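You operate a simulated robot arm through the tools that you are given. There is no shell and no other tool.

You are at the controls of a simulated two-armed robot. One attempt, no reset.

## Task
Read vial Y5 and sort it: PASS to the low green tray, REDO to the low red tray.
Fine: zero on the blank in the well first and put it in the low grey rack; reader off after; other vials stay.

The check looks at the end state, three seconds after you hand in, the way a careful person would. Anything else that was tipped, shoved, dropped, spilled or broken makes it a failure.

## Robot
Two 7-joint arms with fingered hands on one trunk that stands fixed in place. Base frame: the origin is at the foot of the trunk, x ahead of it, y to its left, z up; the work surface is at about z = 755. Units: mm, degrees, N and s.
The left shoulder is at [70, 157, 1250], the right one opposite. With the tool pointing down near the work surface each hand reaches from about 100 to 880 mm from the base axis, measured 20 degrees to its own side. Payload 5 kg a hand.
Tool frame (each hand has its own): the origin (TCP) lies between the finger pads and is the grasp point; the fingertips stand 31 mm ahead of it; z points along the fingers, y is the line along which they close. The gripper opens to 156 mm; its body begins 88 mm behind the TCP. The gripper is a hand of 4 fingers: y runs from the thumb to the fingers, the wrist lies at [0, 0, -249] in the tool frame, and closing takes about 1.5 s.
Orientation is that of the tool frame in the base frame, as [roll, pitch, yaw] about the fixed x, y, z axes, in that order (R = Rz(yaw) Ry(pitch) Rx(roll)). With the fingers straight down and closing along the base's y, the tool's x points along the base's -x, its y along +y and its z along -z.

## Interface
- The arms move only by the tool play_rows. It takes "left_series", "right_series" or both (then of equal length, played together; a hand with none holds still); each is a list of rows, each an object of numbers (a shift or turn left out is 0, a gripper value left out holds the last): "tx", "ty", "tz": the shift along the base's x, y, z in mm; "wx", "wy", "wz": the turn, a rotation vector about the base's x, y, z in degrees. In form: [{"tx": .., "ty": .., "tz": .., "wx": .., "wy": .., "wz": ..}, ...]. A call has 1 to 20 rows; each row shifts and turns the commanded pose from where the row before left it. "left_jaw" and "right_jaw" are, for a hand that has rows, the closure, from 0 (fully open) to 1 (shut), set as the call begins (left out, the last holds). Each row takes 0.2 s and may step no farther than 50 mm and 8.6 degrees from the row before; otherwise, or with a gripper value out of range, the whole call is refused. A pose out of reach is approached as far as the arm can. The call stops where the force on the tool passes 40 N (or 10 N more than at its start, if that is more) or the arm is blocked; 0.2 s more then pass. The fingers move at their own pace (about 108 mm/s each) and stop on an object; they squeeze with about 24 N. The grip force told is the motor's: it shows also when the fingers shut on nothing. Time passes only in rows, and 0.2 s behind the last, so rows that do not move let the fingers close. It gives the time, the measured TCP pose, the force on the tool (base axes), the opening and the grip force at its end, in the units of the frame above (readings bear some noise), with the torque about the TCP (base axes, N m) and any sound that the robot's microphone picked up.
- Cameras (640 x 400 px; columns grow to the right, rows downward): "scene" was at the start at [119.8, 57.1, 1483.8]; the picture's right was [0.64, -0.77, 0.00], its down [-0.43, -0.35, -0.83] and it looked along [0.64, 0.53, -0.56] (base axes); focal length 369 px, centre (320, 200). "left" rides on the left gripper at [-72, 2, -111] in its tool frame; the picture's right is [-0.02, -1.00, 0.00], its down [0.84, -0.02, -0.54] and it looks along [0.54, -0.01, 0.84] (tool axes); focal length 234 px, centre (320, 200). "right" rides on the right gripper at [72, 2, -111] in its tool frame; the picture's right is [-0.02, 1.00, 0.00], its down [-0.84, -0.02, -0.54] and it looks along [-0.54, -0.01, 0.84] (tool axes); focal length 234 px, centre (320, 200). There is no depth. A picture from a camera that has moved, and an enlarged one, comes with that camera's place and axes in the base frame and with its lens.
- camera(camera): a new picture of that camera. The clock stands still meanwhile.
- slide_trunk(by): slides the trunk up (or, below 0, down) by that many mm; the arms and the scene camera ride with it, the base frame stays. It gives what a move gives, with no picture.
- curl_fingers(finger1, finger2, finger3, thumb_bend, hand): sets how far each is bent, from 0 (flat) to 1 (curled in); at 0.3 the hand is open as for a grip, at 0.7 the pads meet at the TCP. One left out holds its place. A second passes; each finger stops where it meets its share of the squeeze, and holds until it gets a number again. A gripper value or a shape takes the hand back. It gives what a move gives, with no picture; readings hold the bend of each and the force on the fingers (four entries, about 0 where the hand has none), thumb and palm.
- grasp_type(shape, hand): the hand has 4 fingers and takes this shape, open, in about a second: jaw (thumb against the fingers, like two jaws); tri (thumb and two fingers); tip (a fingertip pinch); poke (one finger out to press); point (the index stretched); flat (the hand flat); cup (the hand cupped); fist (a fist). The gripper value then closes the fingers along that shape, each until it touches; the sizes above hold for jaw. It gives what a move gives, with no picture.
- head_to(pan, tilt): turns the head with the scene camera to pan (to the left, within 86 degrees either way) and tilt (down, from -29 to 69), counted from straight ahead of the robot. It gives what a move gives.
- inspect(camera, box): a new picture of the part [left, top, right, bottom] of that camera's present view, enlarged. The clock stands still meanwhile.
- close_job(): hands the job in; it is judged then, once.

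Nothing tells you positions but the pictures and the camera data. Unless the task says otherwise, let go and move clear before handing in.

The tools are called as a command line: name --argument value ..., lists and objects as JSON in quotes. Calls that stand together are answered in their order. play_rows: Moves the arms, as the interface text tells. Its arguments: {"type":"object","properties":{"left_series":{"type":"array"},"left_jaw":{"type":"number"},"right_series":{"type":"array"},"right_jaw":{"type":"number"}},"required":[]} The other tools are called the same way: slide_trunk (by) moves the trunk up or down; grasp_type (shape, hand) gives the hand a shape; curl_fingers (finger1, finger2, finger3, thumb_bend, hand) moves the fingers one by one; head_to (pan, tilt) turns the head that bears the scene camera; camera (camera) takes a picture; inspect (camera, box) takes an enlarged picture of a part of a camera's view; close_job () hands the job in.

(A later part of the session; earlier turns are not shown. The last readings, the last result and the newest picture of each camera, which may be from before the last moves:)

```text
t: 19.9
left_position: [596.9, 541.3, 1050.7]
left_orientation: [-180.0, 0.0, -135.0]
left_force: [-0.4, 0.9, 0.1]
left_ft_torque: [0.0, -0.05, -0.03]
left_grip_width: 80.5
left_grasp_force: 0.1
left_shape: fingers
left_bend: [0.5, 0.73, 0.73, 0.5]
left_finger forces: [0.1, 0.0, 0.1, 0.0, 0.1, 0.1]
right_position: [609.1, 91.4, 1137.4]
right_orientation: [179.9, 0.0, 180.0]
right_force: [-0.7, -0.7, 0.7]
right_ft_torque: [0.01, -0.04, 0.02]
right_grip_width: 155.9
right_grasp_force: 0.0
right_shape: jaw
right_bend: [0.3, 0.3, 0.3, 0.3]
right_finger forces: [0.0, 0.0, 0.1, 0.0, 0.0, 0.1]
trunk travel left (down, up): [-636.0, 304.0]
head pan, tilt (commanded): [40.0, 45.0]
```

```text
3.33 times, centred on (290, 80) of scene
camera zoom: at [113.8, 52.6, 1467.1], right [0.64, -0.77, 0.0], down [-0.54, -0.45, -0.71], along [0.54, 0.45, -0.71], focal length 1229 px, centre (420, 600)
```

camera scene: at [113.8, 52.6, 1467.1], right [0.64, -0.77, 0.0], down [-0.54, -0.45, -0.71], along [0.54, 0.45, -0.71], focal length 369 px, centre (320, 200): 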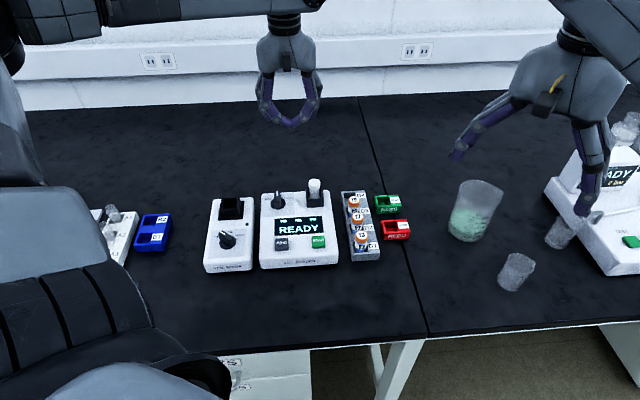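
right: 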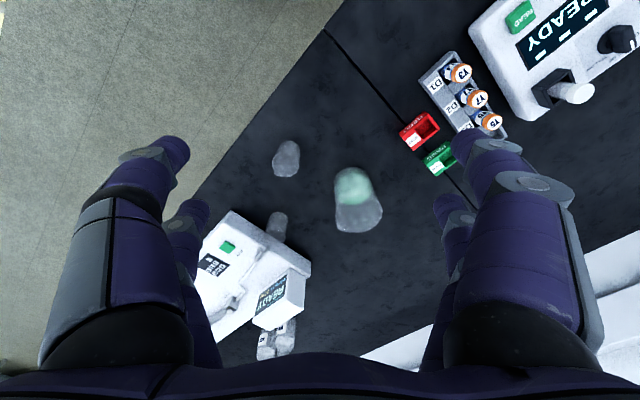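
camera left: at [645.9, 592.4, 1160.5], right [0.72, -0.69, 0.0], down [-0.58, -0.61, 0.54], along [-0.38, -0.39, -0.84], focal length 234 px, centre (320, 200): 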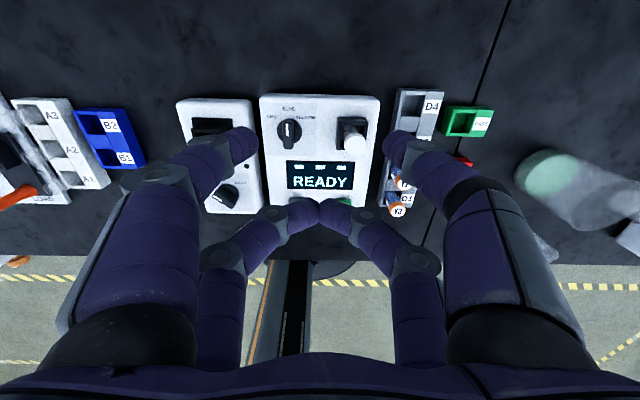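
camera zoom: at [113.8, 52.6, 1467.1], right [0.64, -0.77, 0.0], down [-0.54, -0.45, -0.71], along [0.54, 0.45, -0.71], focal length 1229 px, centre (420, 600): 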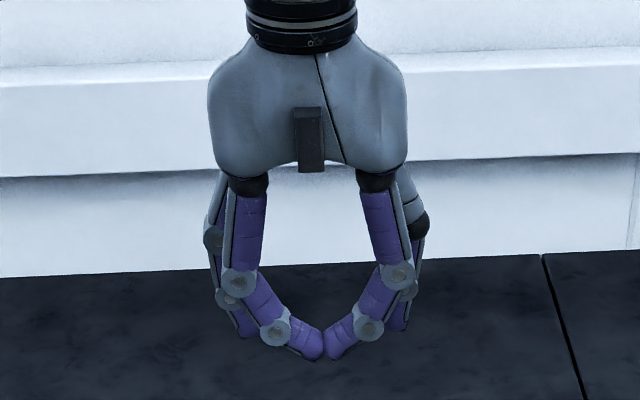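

I now have rough positions: reader top at about z=805, blank cap top near (607, 486, 871), and the ZERO and READ keys near (458, 455) and (518, 397). Next I'll curl fingers 2 and 3 up one after the other and shut finger1 against the thumb to make a poker.

curl_fingers --hand "left" --finger1 0.5 --finger2 1.0 --finger3 0.2 --thumb_bend 0.5

curl_fingers --hand "left" --finger2 1.0 --finger3 1.0

curl_fingers --hand "left" --finger1 0.75 --thumb_bend 0.75

camera --camera "left"

inspect --camera "scene" --box '[240, 20, 340, 140]'

```text
t: 20.9
left_position: [596.5, 539.7, 1050.3]
left_orientation: [-180.0, -0.1, -135.0]
left_force: [-0.3, -0.7, 0.8]
left_ft_torque: [0.06, 0.0, -0.02]
left_grip_width: 80.7
left_grasp_force: 0.0
left_shape: fingers
left_bend: [0.5, 1.0, 0.2, 0.5]
left_finger forces: [0.1, 0.1, 0.1, 0.1, 0.0, 0.0]
right_position: [609.8, 91.8, 1137.1]
right_orientation: [-180.0, 0.0, -180.0]
right_force: [0.8, -0.3, -0.3]
right_ft_torque: [0.0, -0.02, 0.03]
right_grip_width: 155.9
right_grasp_force: 0.2
right_shape: jaw
right_bend: [0.3, 0.3, 0.3, 0.3]
right_finger forces: [0.1, 0.0, 0.0, 0.1, 0.1, 0.0]
trunk travel left (down, up): [-636.0, 304.0]
head pan, tilt (commanded): [40.0, 45.0]
```

```text
t: 21.9
left_position: [596.2, 539.1, 1050.8]
left_orientation: [-179.9, 0.0, -135.0]
left_force: [0.1, 0.5, 0.2]
left_ft_torque: [-0.02, 0.01, -0.02]
left_grip_width: 80.2
left_grasp_force: 0.0
left_shape: fingers
left_bend: [0.5, 1.0, 0.86, 0.5]
left_finger forces: [0.0, 0.0, 0.0, 0.1, 0.1, 0.0]
right_position: [610.4, 91.3, 1136.6]
right_orientation: [-180.0, 0.0, 179.9]
right_force: [0.2, 0.1, -1.0]
right_ft_torque: [-0.01, 0.01, -0.02]
right_grip_width: 155.8
right_grasp_force: 0.1
right_shape: jaw
right_bend: [0.3, 0.3, 0.3, 0.3]
right_finger forces: [0.0, 0.0, 0.1, 0.0, 0.1, 0.0]
trunk travel left (down, up): [-636.0, 304.0]
head pan, tilt (commanded): [40.0, 45.0]
```

```text
t: 22.9
left_position: [595.9, 539.6, 1050.3]
left_orientation: [-179.9, 0.0, -135.0]
left_force: [0.3, 0.0, 0.5]
left_ft_torque: [-0.03, 0.01, 0.01]
left_grip_width: 0.1
left_grasp_force: 0.1
left_shape: fingers
left_bend: [0.73, 1.0, 0.86, 0.73]
left_finger forces: [0.0, 0.0, 0.0, 0.1, 0.0, 0.0]
right_position: [610.3, 91.1, 1137.0]
right_orientation: [-180.0, -0.1, 180.0]
right_force: [0.6, 0.0, 0.2]
right_ft_torque: [0.01, -0.02, 0.0]
right_grip_width: 156.1
right_grasp_force: 0.1
right_shape: jaw
right_bend: [0.3, 0.3, 0.3, 0.3]
right_finger forces: [0.1, 0.0, 0.0, 0.1, 0.1, 0.0]
trunk travel left (down, up): [-636.0, 304.0]
head pan, tilt (commanded): [40.0, 45.0]
```

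```text
taken
camera left: at [645.9, 592.4, 1160.6], right [0.72, -0.69, 0.0], down [-0.58, -0.61, 0.54], along [-0.38, -0.39, -0.84], focal length 234 px, centre (320, 200)
```

left: 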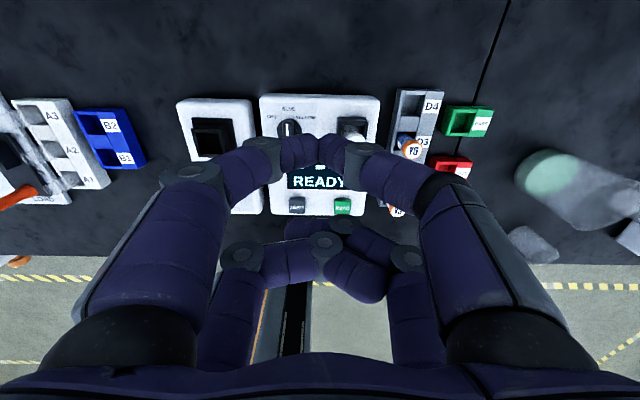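

```text
3.33 times, centred on (290, 80) of scene
camera zoom: at [113.8, 52.8, 1467.1], right [0.64, -0.77, 0.0], down [-0.54, -0.45, -0.71], along [0.54, 0.45, -0.71], focal length 1229 px, centre (420, 600)
```

zoom: 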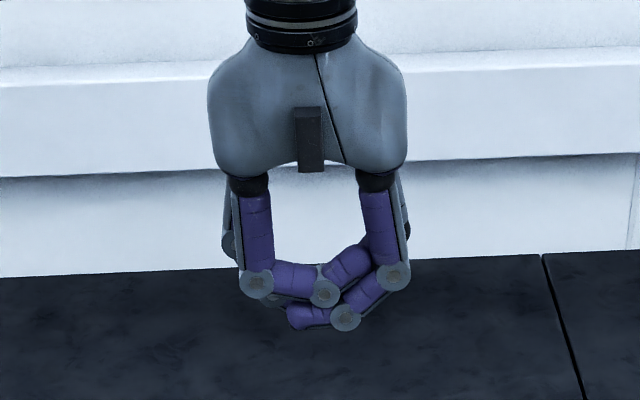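

Finger 3 got stuck at 0.86; the built-in "point" shape curled both fully, so I'll take that and then set only finger1 and the thumb.

grasp_type --hand "left" --shape "point"

curl_fingers --hand "left" --finger1 0.73 --thumb_bend 0.73

camera --camera "left"

inspect --camera "scene" --box '[240, 20, 340, 140]'

```text
t: 23.8
left_position: [595.0, 539.9, 1050.8]
left_orientation: [180.0, 0.0, -135.0]
left_force: [0.1, 0.5, 0.3]
left_ft_torque: [0.04, 0.01, -0.02]
left_grip_width: 0.0
left_grasp_force: 0.1
left_shape: point
left_bend: [0.7, 1.0, 0.95, 0.39]
left_finger forces: [0.0, 0.0, 0.0, 0.1, 0.0, 0.1]
right_position: [611.1, 91.4, 1137.5]
right_orientation: [-180.0, 0.2, 180.0]
right_force: [0.7, 0.2, 0.5]
right_ft_torque: [0.01, 0.03, -0.02]
right_grip_width: 156.1
right_grasp_force: 0.1
right_shape: jaw
right_bend: [0.3, 0.3, 0.3, 0.3]
right_finger forces: [0.0, 0.0, 0.1, 0.0, 0.0, 0.1]
trunk travel left (down, up): [-636.0, 304.0]
head pan, tilt (commanded): [40.0, 45.0]
```

```text
t: 24.8
left_position: [595.7, 539.8, 1049.9]
left_orientation: [180.0, 0.0, -135.0]
left_force: [-0.4, -0.4, 0.7]
left_ft_torque: [0.01, 0.03, -0.01]
left_grip_width: 0.3
left_grasp_force: 0.1
left_shape: fingers
left_bend: [0.72, 1.0, 0.95, 0.72]
left_finger forces: [0.0, 0.0, 0.0, 0.1, 0.0, 0.0]
right_position: [610.7, 91.2, 1138.4]
right_orientation: [-179.9, 0.1, -179.9]
right_force: [-0.2, -0.1, -0.4]
right_ft_torque: [0.06, 0.01, 0.0]
right_grip_width: 156.0
right_grasp_force: 0.0
right_shape: jaw
right_bend: [0.3, 0.3, 0.3, 0.3]
right_finger forces: [0.0, 0.0, 0.1, 0.1, 0.0, 0.0]
trunk travel left (down, up): [-636.0, 304.0]
head pan, tilt (commanded): [40.0, 45.0]
```

```text
taken
camera left: at [645.9, 592.4, 1160.6], right [0.72, -0.69, 0.0], down [-0.58, -0.61, 0.54], along [-0.38, -0.39, -0.84], focal length 234 px, centre (320, 200)
```

left: 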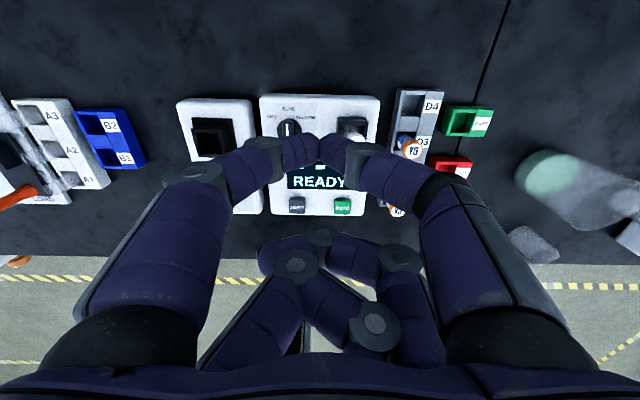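

```text
3.33 times, centred on (290, 80) of scene
camera zoom: at [113.8, 52.8, 1467.1], right [0.64, -0.77, 0.0], down [-0.54, -0.45, -0.71], along [0.54, 0.45, -0.71], focal length 1229 px, centre (420, 600)
```

zoom: 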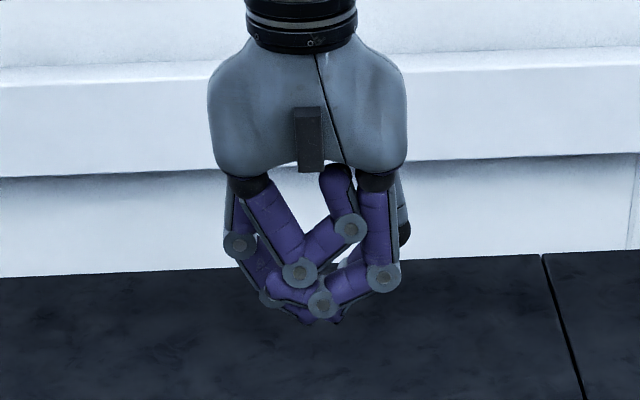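

The pinched fingertips now stand about 30 mm ahead of the TCP at tool x≈-22, with the other fingers well back. Both keys are visible in the left view, so I'll zoom there to locate them.

inspect --camera "left" --box '[260, 160, 380, 235]'

inspect --camera "left" --box '[370, 80, 510, 180]'

inspect --camera "scene" --box '[255, 205, 345, 275]'

```text
5.33 times, centred on (320, 198) of left
camera zoom: at [645.9, 592.4, 1160.6], right [0.72, -0.69, 0.0], down [-0.58, -0.61, 0.54], along [-0.38, -0.39, -0.84], focal length 1249 px, centre (320, 213)
```

zoom: 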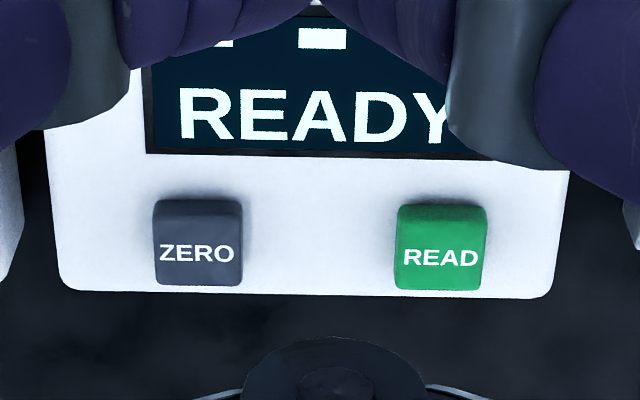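

```text
4.00 times, centred on (440, 130) of left
camera zoom: at [645.9, 592.4, 1160.6], right [0.72, -0.69, 0.0], down [-0.58, -0.61, 0.54], along [-0.38, -0.39, -0.84], focal length 937 px, centre (-160, 480)
```

zoom: 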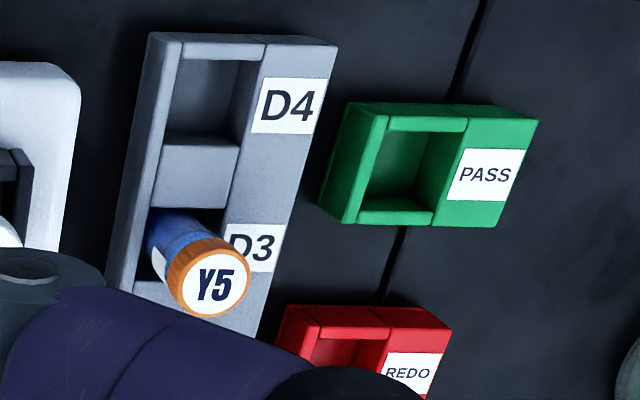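

```text
5.71 times, centred on (300, 240) of scene
camera zoom: at [113.8, 52.8, 1467.1], right [0.64, -0.77, 0.0], down [-0.54, -0.45, -0.71], along [0.54, 0.45, -0.71], focal length 2107 px, centre (434, -29)
```

zoom: 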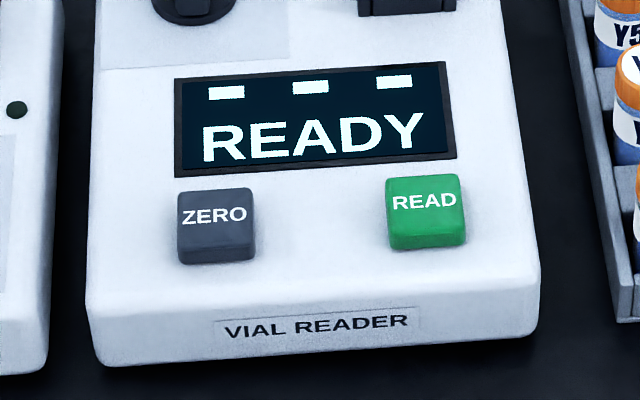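

Triangulating gives ZERO at about (453, 450, 818) and READ at about (510, 392, 818). I'll hover the pinched tips about 50 mm above ZERO and check the alignment.

play_rows --left_series '[{"tx": -30, "ty": -20, "tz": -5}, {"tx": -33, "ty": -22, "tz": -15}, {"tx": -33, "ty": -22, "tz": -25}, {"tx": -33, "ty": -22, "tz": -35}, {"tx": -30, "ty": -20, "tz": -40}, {"tz": -30}, {"tz": 0}, {"tz": 0}]'

camera --camera "left"

inspect --camera "scene" --box '[220, 130, 380, 280]'

```text
refused: row 4 steps farther than a row can; nothing moved
```

```text
taken
camera left: at [645.9, 592.4, 1160.6], right [0.72, -0.69, 0.0], down [-0.58, -0.61, 0.54], along [-0.38, -0.39, -0.84], focal length 234 px, centre (320, 200)
```

left: 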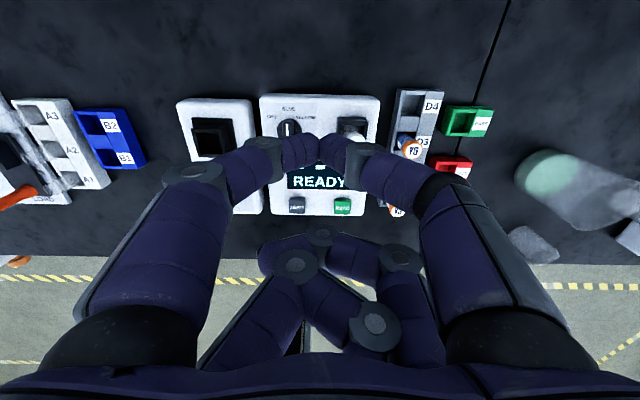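

```text
2.67 times, centred on (300, 205) of scene
camera zoom: at [113.8, 52.8, 1467.1], right [0.64, -0.77, 0.0], down [-0.54, -0.45, -0.71], along [0.54, 0.45, -0.71], focal length 983 px, centre (373, 187)
```

zoom: 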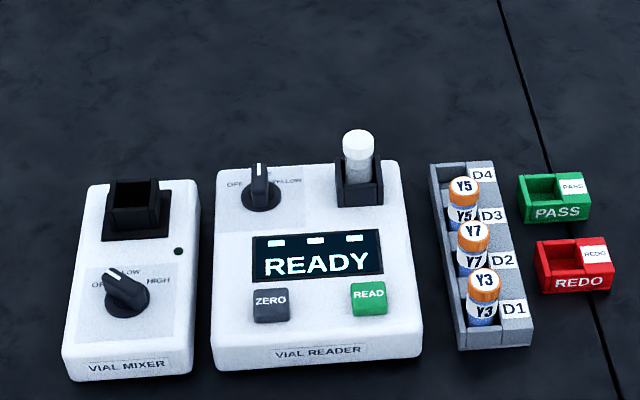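

A row was over the 50 mm step limit; nothing moved. I'll resend it in smaller steps.

play_rows --left_series '[{"tx": -26.5, "ty": -17.5, "tz": -20}, {"tx": -26.5, "ty": -17.5, "tz": -20}, {"tx": -26.5, "ty": -17.5, "tz": -25}, {"tx": -26.5, "ty": -17.5, "tz": -25}, {"tx": -26.5, "ty": -17.5, "tz": -30}, {"tx": -26.5, "ty": -17.5, "tz": -30}, {"tz": 0}, {"tz": 0}]'

camera --camera "left"

inspect --camera "scene" --box '[220, 130, 380, 280]'

```text
t: 26.6
left_position: [438.2, 434.0, 900.1]
left_orientation: [-179.9, 0.1, -135.0]
left_force: [-0.1, -0.1, 1.2]
left_ft_torque: [0.0, -0.01, 0.02]
left_grip_width: 0.4
left_grasp_force: 0.0
left_shape: fingers
left_bend: [0.72, 1.0, 0.95, 0.72]
left_finger forces: [0.0, 0.0, 0.1, 0.0, 0.1, 0.0]
right_position: [610.0, 91.7, 1137.2]
right_orientation: [-179.9, 0.0, -180.0]
right_force: [-0.7, -0.3, -0.5]
right_ft_torque: [0.03, -0.01, -0.01]
right_grip_width: 156.0
right_grasp_force: 0.1
right_shape: jaw
right_bend: [0.3, 0.3, 0.3, 0.3]
right_finger forces: [0.0, 0.0, 0.0, 0.1, 0.0, 0.0]
trunk travel left (down, up): [-636.0, 304.0]
head pan, tilt (commanded): [40.0, 45.0]
```

```text
taken
camera left: at [487.0, 484.9, 1011.1], right [0.72, -0.69, 0.0], down [-0.58, -0.61, 0.54], along [-0.38, -0.39, -0.84], focal length 234 px, centre (320, 200)
```

left: 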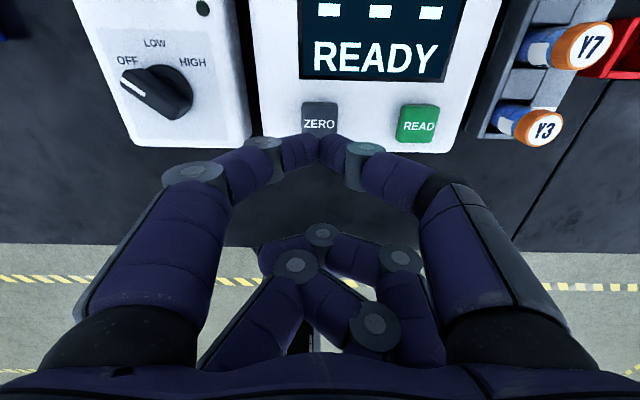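

```text
2.67 times, centred on (300, 205) of scene
camera zoom: at [113.5, 52.8, 1467.1], right [0.64, -0.77, 0.0], down [-0.54, -0.45, -0.71], along [0.54, 0.45, -0.71], focal length 983 px, centre (373, 187)
```

zoom: 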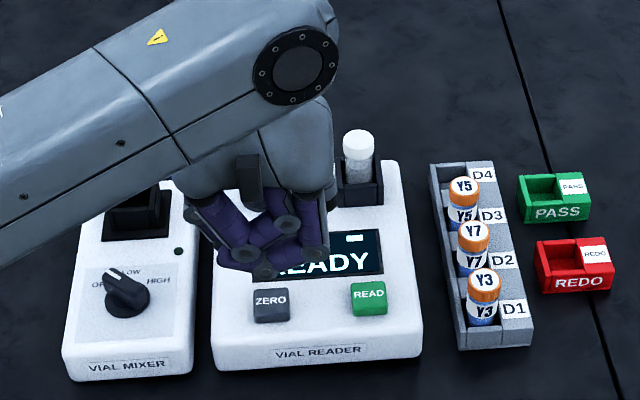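

ZERO sits directly under the fingertips. I'll descend to just above it.

play_rows --left_series '[{"tz": -15}, {"tz": -15}, {"tz": -10}, {"tz": -5}, {"tz": 0}]'

inspect --camera "left" --box '[250, 80, 390, 180]'

inspect --camera "scene" --box '[250, 190, 350, 270]'

```text
t: 27.8
left_position: [437.1, 435.0, 856.2]
left_orientation: [180.0, 0.0, -135.0]
left_force: [-0.6, 0.8, -0.7]
left_ft_torque: [0.02, -0.04, 0.02]
left_grip_width: 0.5
left_grasp_force: 0.1
left_shape: fingers
left_bend: [0.72, 1.0, 0.95, 0.72]
left_finger forces: [0.0, 0.0, 0.0, 0.0, 0.1, 0.0]
right_position: [609.4, 90.8, 1136.7]
right_orientation: [180.0, 0.0, 179.9]
right_force: [-0.9, -0.4, -0.1]
right_ft_torque: [0.02, 0.0, 0.02]
right_grip_width: 155.8
right_grasp_force: 0.1
right_shape: jaw
right_bend: [0.3, 0.3, 0.3, 0.3]
right_finger forces: [0.0, 0.0, 0.0, 0.1, 0.1, 0.0]
trunk travel left (down, up): [-636.0, 304.0]
head pan, tilt (commanded): [40.0, 45.0]
```

```text
4.00 times, centred on (320, 130) of left
camera zoom: at [487.9, 486.6, 965.8], right [0.72, -0.69, 0.0], down [-0.58, -0.61, 0.54], along [-0.38, -0.39, -0.84], focal length 937 px, centre (320, 480)
```

zoom: 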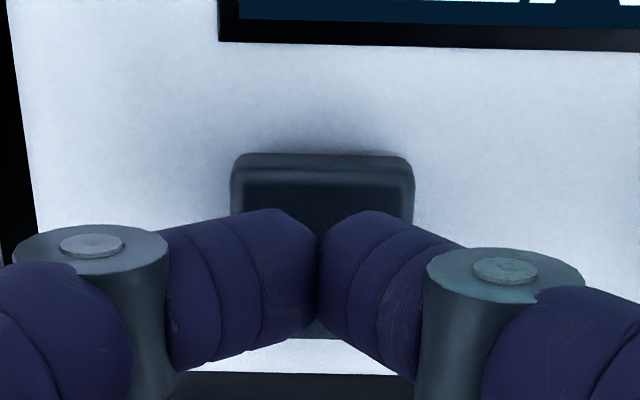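

```text
5.00 times, centred on (300, 230) of scene
camera zoom: at [113.7, 52.7, 1467.1], right [0.64, -0.77, 0.0], down [-0.54, -0.45, -0.71], along [0.54, 0.45, -0.71], focal length 1844 px, centre (420, 50)
```

zoom: 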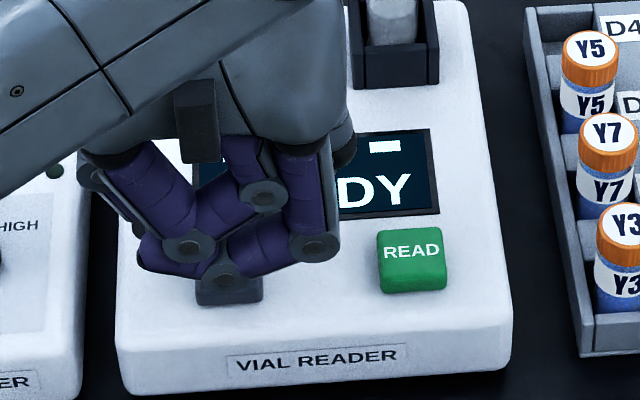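

The tips are right over ZERO and centred. I'll press down in small steps.

play_rows --left_series '[{"tz": -2}, {"tz": -2}, {"tz": -2}, {"tz": -2}, {"tz": -2}, {"tz": 0}]'

```text
t: 29.2
left_position: [437.7, 434.6, 847.3]
left_orientation: [179.8, 0.0, -135.0]
left_force: [0.6, 0.1, 0.6]
left_ft_torque: [0.01, -0.02, 0.02]
left_grip_width: 0.4
left_grasp_force: 0.1
left_shape: fingers
left_bend: [0.72, 1.0, 0.95, 0.72]
left_finger forces: [0.0, 0.1, 0.0, 0.0, 0.1, 0.0]
right_position: [609.6, 92.6, 1134.7]
right_orientation: [180.0, 0.0, -180.0]
right_force: [-0.1, -0.3, -0.5]
right_ft_torque: [0.0, 0.02, 0.02]
right_grip_width: 156.2
right_grasp_force: 0.0
right_shape: jaw
right_bend: [0.3, 0.3, 0.3, 0.3]
right_finger forces: [0.0, 0.0, 0.0, 0.0, 0.0, 0.0]
trunk travel left (down, up): [-636.0, 304.0]
head pan, tilt (commanded): [40.0, 45.0]
```

play_rows --left_series '[{"tz": -1.5}, {"tz": -1.5}, {"tz": -1.5}, {"tz": 0}]'

inspect --camera "left" --box '[250, 80, 390, 180]'

```text
t: 30.2
left_position: [438.8, 434.0, 842.3]
left_orientation: [179.9, 0.1, -135.1]
left_force: [2.6, -2.9, 8.8]
left_ft_torque: [0.04, -0.22, -0.05]
left_grip_width: 0.0
left_grasp_force: 6.1
left_shape: fingers
left_bend: [0.72, 1.0, 0.95, 0.72]
left_finger forces: [0.0, 0.0, 0.0, 0.0, 12.0, 0.0]
right_position: [609.2, 90.8, 1136.1]
right_orientation: [180.0, 0.0, 180.0]
right_force: [1.1, 0.1, 0.1]
right_ft_torque: [0.0, 0.0, -0.01]
right_grip_width: 155.9
right_grasp_force: 0.0
right_shape: jaw
right_bend: [0.3, 0.3, 0.3, 0.3]
right_finger forces: [0.1, 0.1, 0.1, 0.0, 0.1, 0.0]
trunk travel left (down, up): [-636.0, 304.0]
head pan, tilt (commanded): [40.0, 45.0]
heard: click
```

```text
4.00 times, centred on (320, 130) of left
camera zoom: at [487.9, 486.5, 952.3], right [0.72, -0.69, 0.0], down [-0.58, -0.61, 0.54], along [-0.37, -0.39, -0.84], focal length 937 px, centre (320, 480)
```

zoom: 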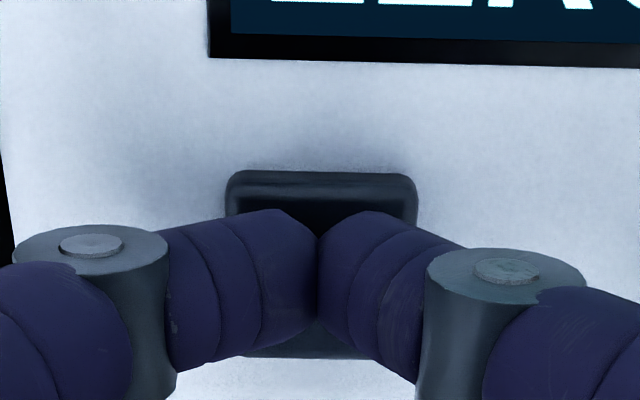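

A click was heard with about 9 N, so ZERO is pressed. I'll lift off and read the display.

play_rows --left_series '[{"tz": 5}, {"tz": 15}, {"tz": 30}, {"tz": 40}, {"tz": 40}, {"tz": 0}]'

inspect --camera "left" --box '[250, 0, 470, 150]'

inspect --camera "scene" --box '[220, 150, 420, 280]'

```text
t: 31.6
left_position: [437.6, 436.4, 972.4]
left_orientation: [179.9, 0.1, -135.0]
left_force: [-0.6, -0.8, 0.3]
left_ft_torque: [-0.01, 0.0, 0.02]
left_grip_width: 0.0
left_grasp_force: 0.0
left_shape: fingers
left_bend: [0.72, 1.0, 0.95, 0.72]
left_finger forces: [0.0, 0.0, 0.0, 0.1, 0.1, 0.1]
right_position: [610.6, 91.8, 1137.0]
right_orientation: [-180.0, 0.1, -180.0]
right_force: [-0.5, 1.0, -0.2]
right_ft_torque: [-0.01, -0.03, 0.0]
right_grip_width: 156.1
right_grasp_force: 0.1
right_shape: jaw
right_bend: [0.3, 0.3, 0.3, 0.3]
right_finger forces: [0.0, 0.0, 0.0, 0.1, 0.1, 0.0]
trunk travel left (down, up): [-636.0, 304.0]
head pan, tilt (commanded): [40.0, 45.0]
```

```text
2.67 times, centred on (360, 75) of left
camera zoom: at [488.3, 487.4, 1082.5], right [0.72, -0.69, 0.0], down [-0.58, -0.61, 0.55], along [-0.38, -0.39, -0.84], focal length 624 px, centre (213, 533)
```

zoom: 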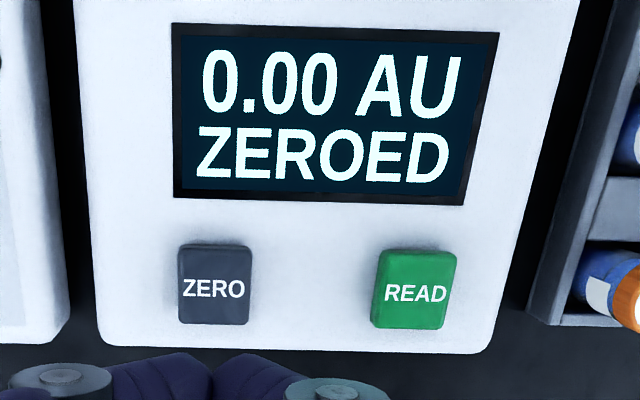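

```text
3.08 times, centred on (320, 215) of scene
camera zoom: at [113.9, 53.0, 1467.1], right [0.64, -0.77, 0.0], down [-0.54, -0.45, -0.71], along [0.54, 0.45, -0.71], focal length 1135 px, centre (320, 154)
```

zoom: 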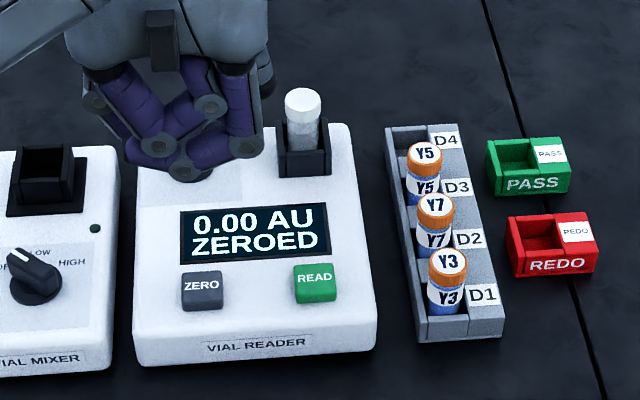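

The display reads "0.00 AU ZEROED". Now I'll open finger1 and the thumb a little and hover them over the blank in the well.

play_rows --left_series '[{"tx": 38.5, "ty": 9}, {"tx": 38.5, "ty": 9}, {"tx": 38.5, "ty": 9}, {"tx": 38.5, "ty": 8.7}, {"tz": 0}]'

curl_fingers --hand "left" --finger1 0.55 --thumb_bend 0.55

camera --camera "left"

inspect --camera "scene" --box '[240, 90, 380, 210]'

```text
t: 32.8
left_position: [592.4, 468.5, 971.9]
left_orientation: [-179.9, -0.1, -135.1]
left_force: [-0.8, -0.6, 0.8]
left_ft_torque: [0.0, -0.03, 0.02]
left_grip_width: 0.3
left_grasp_force: 0.0
left_shape: fingers
left_bend: [0.72, 1.0, 0.95, 0.72]
left_finger forces: [0.1, 0.0, 0.0, 0.0, 0.1, 0.0]
right_position: [609.4, 91.6, 1138.5]
right_orientation: [-180.0, 0.1, 179.9]
right_force: [-0.3, 0.2, -1.4]
right_ft_torque: [0.0, 0.02, 0.0]
right_grip_width: 156.1
right_grasp_force: 0.0
right_shape: jaw
right_bend: [0.3, 0.3, 0.3, 0.3]
right_finger forces: [0.0, 0.1, 0.0, 0.1, 0.0, 0.0]
trunk travel left (down, up): [-636.0, 304.0]
head pan, tilt (commanded): [40.0, 45.0]
```

```text
t: 33.8
left_position: [591.9, 468.3, 971.5]
left_orientation: [-180.0, -0.1, -134.9]
left_force: [-0.4, 1.0, -0.4]
left_ft_torque: [-0.02, 0.01, -0.02]
left_grip_width: 60.5
left_grasp_force: 0.1
left_shape: fingers
left_bend: [0.55, 1.0, 0.95, 0.55]
left_finger forces: [0.0, 0.0, 0.1, 0.1, 0.0, 0.0]
right_position: [610.9, 92.2, 1137.1]
right_orientation: [-179.9, 0.0, -180.0]
right_force: [0.1, 0.2, 0.1]
right_ft_torque: [0.0, -0.02, 0.03]
right_grip_width: 155.9
right_grasp_force: 0.1
right_shape: jaw
right_bend: [0.3, 0.3, 0.3, 0.3]
right_finger forces: [0.0, 0.1, 0.0, 0.1, 0.1, 0.0]
trunk travel left (down, up): [-636.0, 304.0]
head pan, tilt (commanded): [40.0, 45.0]
```

```text
taken
camera left: at [642.9, 520.8, 1081.6], right [0.72, -0.69, 0.0], down [-0.58, -0.61, 0.54], along [-0.38, -0.39, -0.84], focal length 234 px, centre (320, 200)
```

left: 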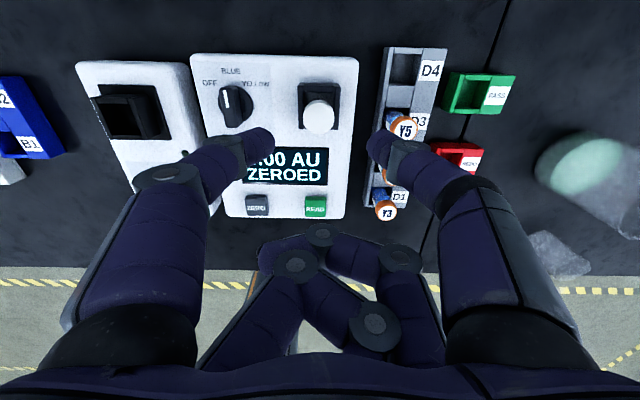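

```text
3.33 times, centred on (310, 150) of scene
camera zoom: at [113.6, 52.8, 1467.1], right [0.64, -0.77, 0.0], down [-0.54, -0.45, -0.71], along [0.54, 0.45, -0.71], focal length 1229 px, centre (353, 367)
```

zoom: 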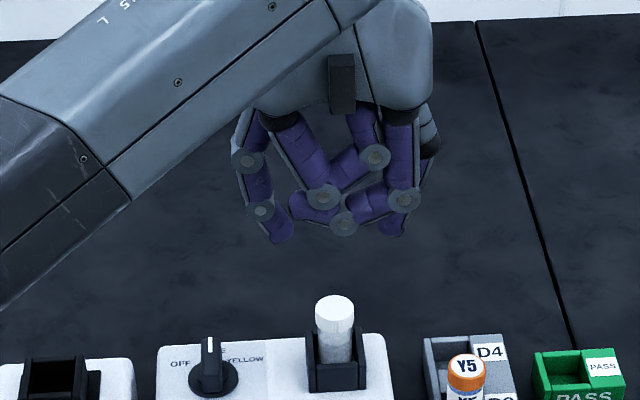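

inspect --camera "left" --box '[280, 70, 360, 150]'

inspect --camera "left" --box '[200, 60, 280, 130]'

inspect --camera "left" --box '[360, 30, 530, 230]'

inspect --camera "scene" --box '[290, 165, 350, 215]'

```text
5.00 times, centred on (320, 110) of left
camera zoom: at [642.9, 520.8, 1081.6], right [0.72, -0.69, 0.0], down [-0.58, -0.61, 0.54], along [-0.38, -0.39, -0.84], focal length 1171 px, centre (320, 650)
```

zoom: 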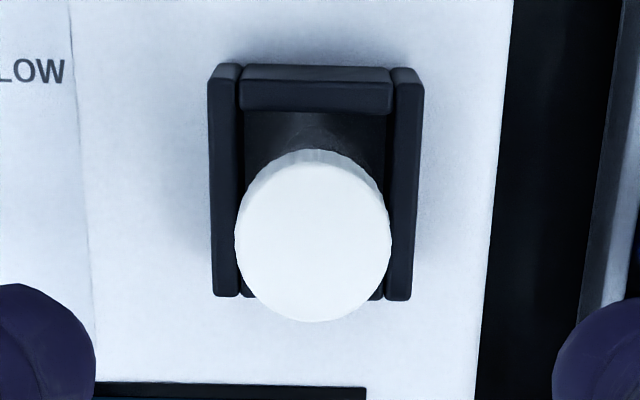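

```text
5.71 times, centred on (240, 95) of left
camera zoom: at [642.9, 520.8, 1081.6], right [0.72, -0.69, 0.0], down [-0.58, -0.61, 0.54], along [-0.38, -0.39, -0.84], focal length 1338 px, centre (777, 800)
```

zoom: 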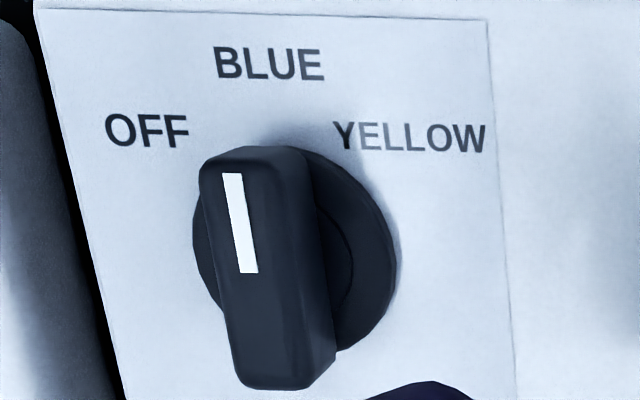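

```text
2.00 times, centred on (445, 130) of left
camera zoom: at [642.9, 520.8, 1081.6], right [0.72, -0.69, 0.0], down [-0.58, -0.61, 0.54], along [-0.38, -0.39, -0.84], focal length 468 px, centre (70, 340)
```

zoom: 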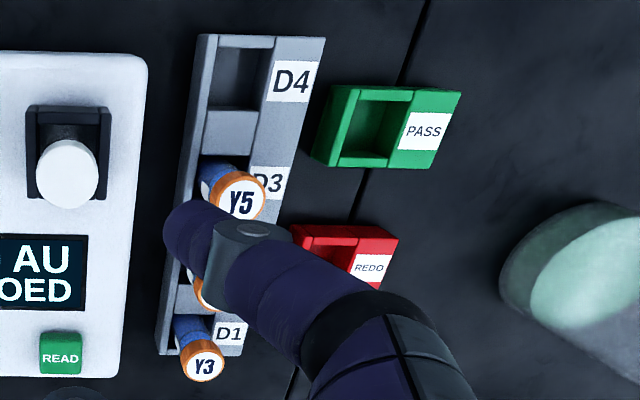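

```text
8.00 times, centred on (320, 190) of scene
camera zoom: at [113.6, 52.8, 1467.1], right [0.64, -0.77, 0.0], down [-0.54, -0.45, -0.71], along [0.54, 0.45, -0.71], focal length 2950 px, centre (320, 280)
```

zoom: 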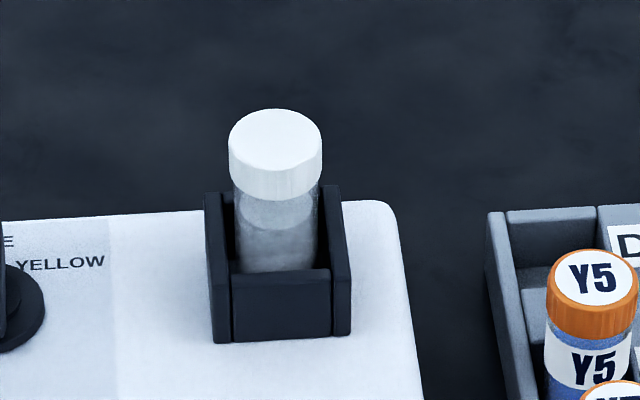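

The blank's cap (27 mm wide) is centred near (607, 485) with its top at z≈871. I'll trim the alignment slightly and lower the open fingers around it, stopping to check.

play_rows --left_series '[{"tx": -1.4, "ty": 0.9, "tz": -20}, {"tz": -25}, {"tz": -20}, {"tz": 0}]'

camera --camera "left"

inspect --camera "scene" --box '[260, 130, 380, 220]'

```text
t: 34.8
left_position: [589.7, 470.8, 905.8]
left_orientation: [-179.9, 0.0, -135.0]
left_force: [-1.0, 0.4, 0.5]
left_ft_torque: [0.04, -0.02, 0.01]
left_grip_width: 60.3
left_grasp_force: 0.1
left_shape: fingers
left_bend: [0.55, 1.0, 0.95, 0.55]
left_finger forces: [0.0, 0.0, 0.0, 0.0, 0.0, 0.0]
right_position: [610.4, 92.0, 1138.2]
right_orientation: [-180.0, 0.0, 180.0]
right_force: [0.1, 0.2, -0.5]
right_ft_torque: [-0.02, 0.0, 0.0]
right_grip_width: 156.0
right_grasp_force: 0.0
right_shape: jaw
right_bend: [0.3, 0.3, 0.3, 0.3]
right_finger forces: [0.1, 0.0, 0.1, 0.0, 0.0, 0.0]
trunk travel left (down, up): [-636.0, 304.0]
head pan, tilt (commanded): [40.0, 45.0]
```

```text
taken
camera left: at [639.8, 523.7, 1016.3], right [0.72, -0.69, 0.0], down [-0.58, -0.61, 0.54], along [-0.38, -0.39, -0.84], focal length 234 px, centre (320, 200)
```

left: 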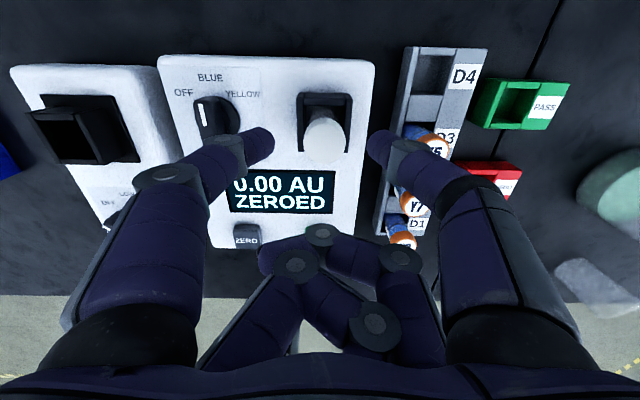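

```text
4.44 times, centred on (320, 175) of scene
camera zoom: at [113.6, 52.8, 1467.1], right [0.64, -0.77, 0.0], down [-0.54, -0.45, -0.71], along [0.54, 0.45, -0.71], focal length 1639 px, centre (320, 311)
```

zoom: 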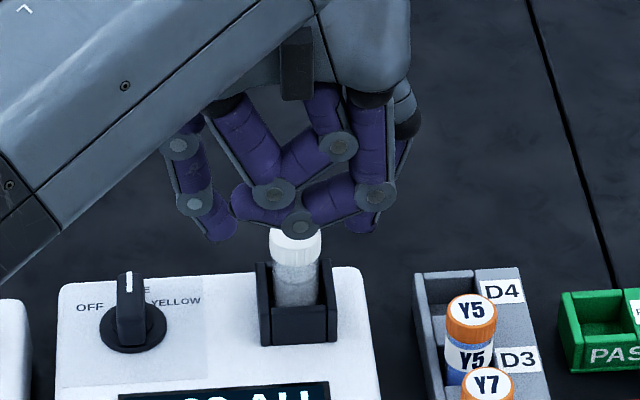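

The cap is centred between finger1 and the thumb. I'll lower another 16 mm so the fingertips straddle the cap, then close.

play_rows --left_series '[{"tx": 0.5, "ty": -0.8, "tz": -8}, {"tz": -8}, {"tz": 0}]'

inspect --camera "left" --box '[240, 80, 400, 190]'

inspect --camera "scene" --box '[280, 150, 360, 220]'

```text
t: 35.6
left_position: [591.1, 470.4, 890.7]
left_orientation: [179.9, 0.0, -135.0]
left_force: [0.5, 0.6, -0.5]
left_ft_torque: [-0.01, 0.01, -0.02]
left_grip_width: 60.4
left_grasp_force: 0.0
left_shape: fingers
left_bend: [0.55, 1.0, 0.95, 0.55]
left_finger forces: [0.0, 0.0, 0.1, 0.0, 0.0, 0.0]
right_position: [609.7, 91.9, 1137.4]
right_orientation: [-179.9, 0.0, -179.9]
right_force: [-0.2, -0.2, -0.1]
right_ft_torque: [0.02, -0.01, 0.02]
right_grip_width: 155.8
right_grasp_force: 0.0
right_shape: jaw
right_bend: [0.3, 0.3, 0.3, 0.3]
right_finger forces: [0.0, 0.1, 0.0, 0.0, 0.1, 0.0]
trunk travel left (down, up): [-636.0, 304.0]
head pan, tilt (commanded): [40.0, 45.0]
```

```text
3.64 times, centred on (320, 135) of left
camera zoom: at [640.9, 523.1, 1000.4], right [0.72, -0.69, 0.0], down [-0.58, -0.61, 0.55], along [-0.38, -0.39, -0.84], focal length 852 px, centre (320, 436)
```

zoom: 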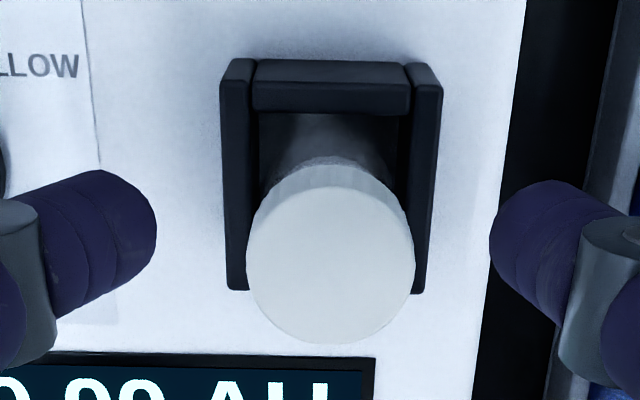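

```text
5.71 times, centred on (320, 185) of scene
camera zoom: at [113.7, 52.7, 1467.1], right [0.64, -0.77, 0.0], down [-0.54, -0.45, -0.71], along [0.54, 0.45, -0.71], focal length 2107 px, centre (320, 286)
```

zoom: 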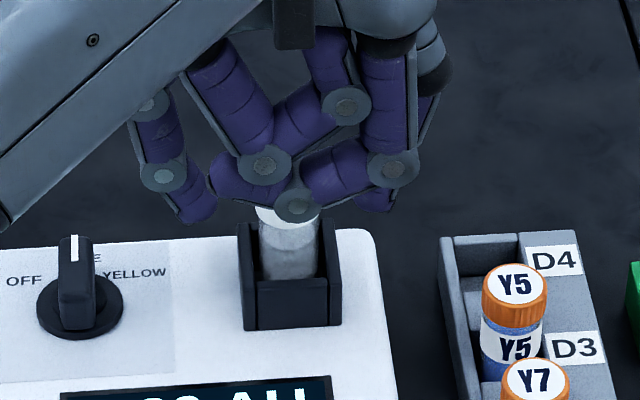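

The fingertips straddle the cap within a couple of mm. A tiny nudge and then I'll close finger1 and the thumb on the cap.

play_rows --left_series '[{"ty": -1.8, "tz": -1}, {"tz": 0}]'

curl_fingers --hand "left" --finger1 0.75 --thumb_bend 0.75

inspect --camera "left" --box '[240, 80, 400, 190]'

inspect --camera "scene" --box '[280, 150, 360, 220]'

```text
t: 36.2
left_position: [592.0, 469.2, 890.3]
left_orientation: [-180.0, 0.0, -135.0]
left_force: [0.0, -0.2, 0.1]
left_ft_torque: [-0.01, -0.01, -0.03]
left_grip_width: 60.0
left_grasp_force: 0.1
left_shape: fingers
left_bend: [0.55, 1.0, 0.95, 0.55]
left_finger forces: [0.0, 0.0, 0.1, 0.0, 0.0, 0.1]
right_position: [609.8, 91.9, 1136.9]
right_orientation: [-180.0, 0.1, 179.9]
right_force: [0.6, 1.3, -0.4]
right_ft_torque: [0.04, -0.02, -0.03]
right_grip_width: 156.0
right_grasp_force: 0.0
right_shape: jaw
right_bend: [0.3, 0.3, 0.3, 0.3]
right_finger forces: [0.0, 0.1, 0.0, 0.1, 0.0, 0.1]
trunk travel left (down, up): [-636.0, 304.0]
head pan, tilt (commanded): [40.0, 45.0]
```

```text
t: 37.2
left_position: [591.1, 470.9, 889.6]
left_orientation: [179.9, 0.0, -134.9]
left_force: [0.0, -0.1, -0.4]
left_ft_torque: [0.02, 0.02, -0.01]
left_grip_width: 26.3
left_grasp_force: 9.8
left_shape: fingers
left_bend: [0.59, 1.0, 0.95, 0.68]
left_finger forces: [9.9, 0.0, 0.1, 0.1, 9.7, 0.0]
right_position: [610.6, 91.6, 1137.5]
right_orientation: [180.0, 0.0, 179.9]
right_force: [-0.1, 0.5, -0.2]
right_ft_torque: [0.03, -0.02, 0.02]
right_grip_width: 156.1
right_grasp_force: 0.0
right_shape: jaw
right_bend: [0.3, 0.3, 0.3, 0.3]
right_finger forces: [0.0, 0.1, 0.0, 0.0, 0.0, 0.0]
trunk travel left (down, up): [-636.0, 304.0]
head pan, tilt (commanded): [40.0, 45.0]
```

```text
3.64 times, centred on (320, 135) of left
camera zoom: at [641.2, 521.2, 999.2], right [0.72, -0.69, 0.0], down [-0.58, -0.61, 0.55], along [-0.38, -0.39, -0.84], focal length 852 px, centre (320, 436)
```

zoom: 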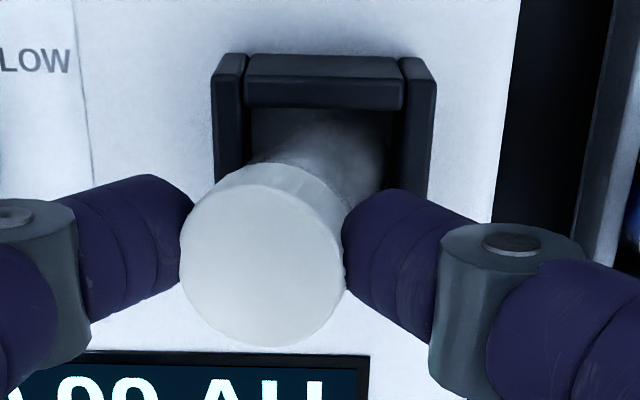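

```text
5.71 times, centred on (320, 185) of scene
camera zoom: at [113.8, 52.8, 1467.1], right [0.64, -0.77, 0.0], down [-0.54, -0.45, -0.71], along [0.54, 0.45, -0.71], focal length 2107 px, centre (320, 286)
```

zoom: 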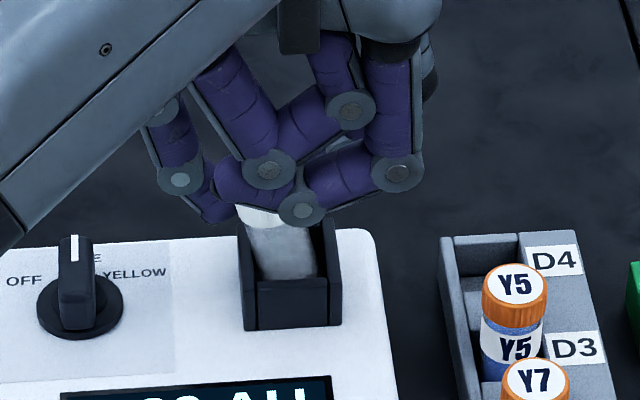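

The thumb pushed the vial toward finger1 so it tilts left in the well. I'll set the thumb to the centred position and let finger1 press the vial back upright.

curl_fingers --hand "left" --finger1 0.75 --thumb_bend 0.635

inspect --camera "left" --box '[240, 80, 400, 190]'

inspect --camera "scene" --box '[280, 150, 360, 220]'

```text
t: 38.2
left_position: [591.3, 468.9, 889.3]
left_orientation: [-179.9, 0.0, -135.1]
left_force: [1.6, -1.3, -0.3]
left_ft_torque: [-0.08, -0.09, -0.01]
left_grip_width: 27.1
left_grasp_force: 4.9
left_shape: fingers
left_bend: [0.71, 1.0, 0.95, 0.61]
left_finger forces: [4.7, 0.0, 0.0, 0.1, 6.3, 0.0]
right_position: [611.4, 91.6, 1136.8]
right_orientation: [-180.0, -0.1, 180.0]
right_force: [0.6, 0.0, 0.2]
right_ft_torque: [0.03, 0.06, -0.01]
right_grip_width: 155.7
right_grasp_force: 0.0
right_shape: jaw
right_bend: [0.3, 0.3, 0.3, 0.3]
right_finger forces: [0.0, 0.0, 0.0, 0.0, 0.0, 0.0]
trunk travel left (down, up): [-636.0, 304.0]
head pan, tilt (commanded): [40.0, 45.0]
```

```text
3.64 times, centred on (320, 135) of left
camera zoom: at [641.4, 520.9, 999.2], right [0.72, -0.69, 0.0], down [-0.58, -0.61, 0.55], along [-0.38, -0.39, -0.84], focal length 852 px, centre (320, 436)
```

zoom: 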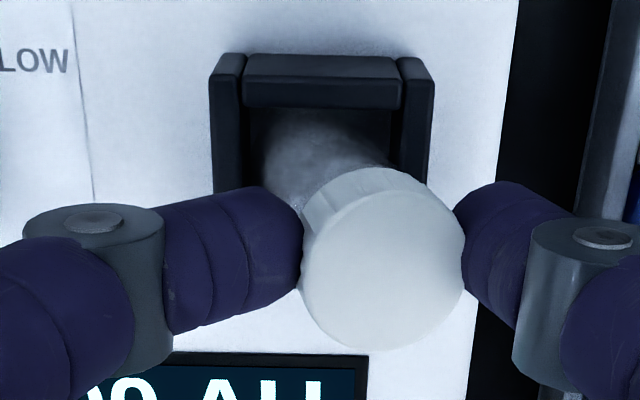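

```text
5.71 times, centred on (320, 185) of scene
camera zoom: at [114.0, 52.6, 1467.1], right [0.64, -0.77, 0.0], down [-0.54, -0.45, -0.71], along [0.54, 0.45, -0.71], focal length 2107 px, centre (320, 286)
```

zoom: 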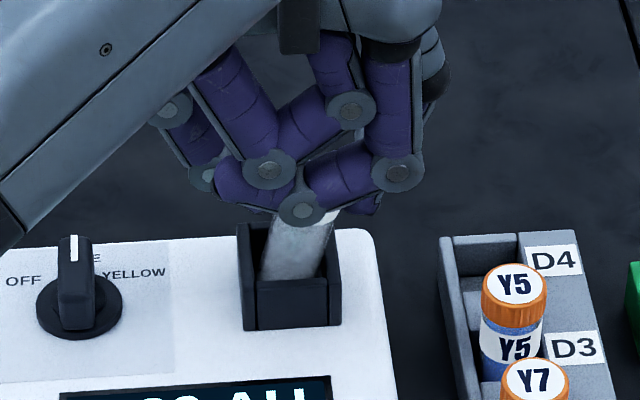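

The fingers act like springs toward their targets, so equal, unsaturated targets should centre the vial. I'll set both to 0.68.

curl_fingers --hand "left" --finger1 0.68 --thumb_bend 0.68

inspect --camera "left" --box '[240, 80, 400, 190]'

inspect --camera "scene" --box '[280, 150, 360, 220]'

```text
t: 39.2
left_position: [591.0, 469.9, 889.3]
left_orientation: [-180.0, 0.0, -135.0]
left_force: [-0.2, -0.3, -0.8]
left_ft_torque: [-0.03, -0.02, 0.01]
left_grip_width: 27.0
left_grasp_force: 5.1
left_shape: fingers
left_bend: [0.64, 1.0, 0.95, 0.66]
left_finger forces: [4.9, 0.1, 0.1, 0.0, 5.3, 0.0]
right_position: [610.3, 90.3, 1138.6]
right_orientation: [-180.0, 0.0, -179.9]
right_force: [0.0, -0.9, -0.4]
right_ft_torque: [0.04, 0.0, 0.0]
right_grip_width: 155.7
right_grasp_force: 0.1
right_shape: jaw
right_bend: [0.3, 0.3, 0.3, 0.3]
right_finger forces: [0.0, 0.0, 0.0, 0.1, 0.1, 0.0]
trunk travel left (down, up): [-636.0, 304.0]
head pan, tilt (commanded): [40.0, 45.0]
```

```text
3.64 times, centred on (320, 135) of left
camera zoom: at [641.2, 521.2, 999.2], right [0.72, -0.69, 0.0], down [-0.58, -0.61, 0.54], along [-0.38, -0.39, -0.84], focal length 852 px, centre (320, 436)
```

zoom: 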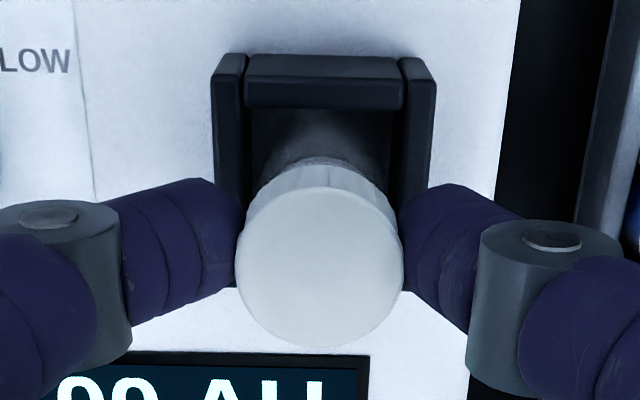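

```text
5.71 times, centred on (320, 185) of scene
camera zoom: at [113.8, 52.7, 1467.1], right [0.64, -0.77, 0.0], down [-0.54, -0.45, -0.71], along [0.54, 0.45, -0.71], focal length 2107 px, centre (320, 286)
```

zoom: 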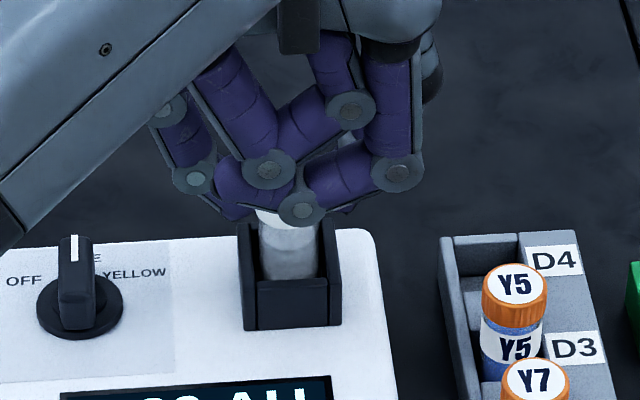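

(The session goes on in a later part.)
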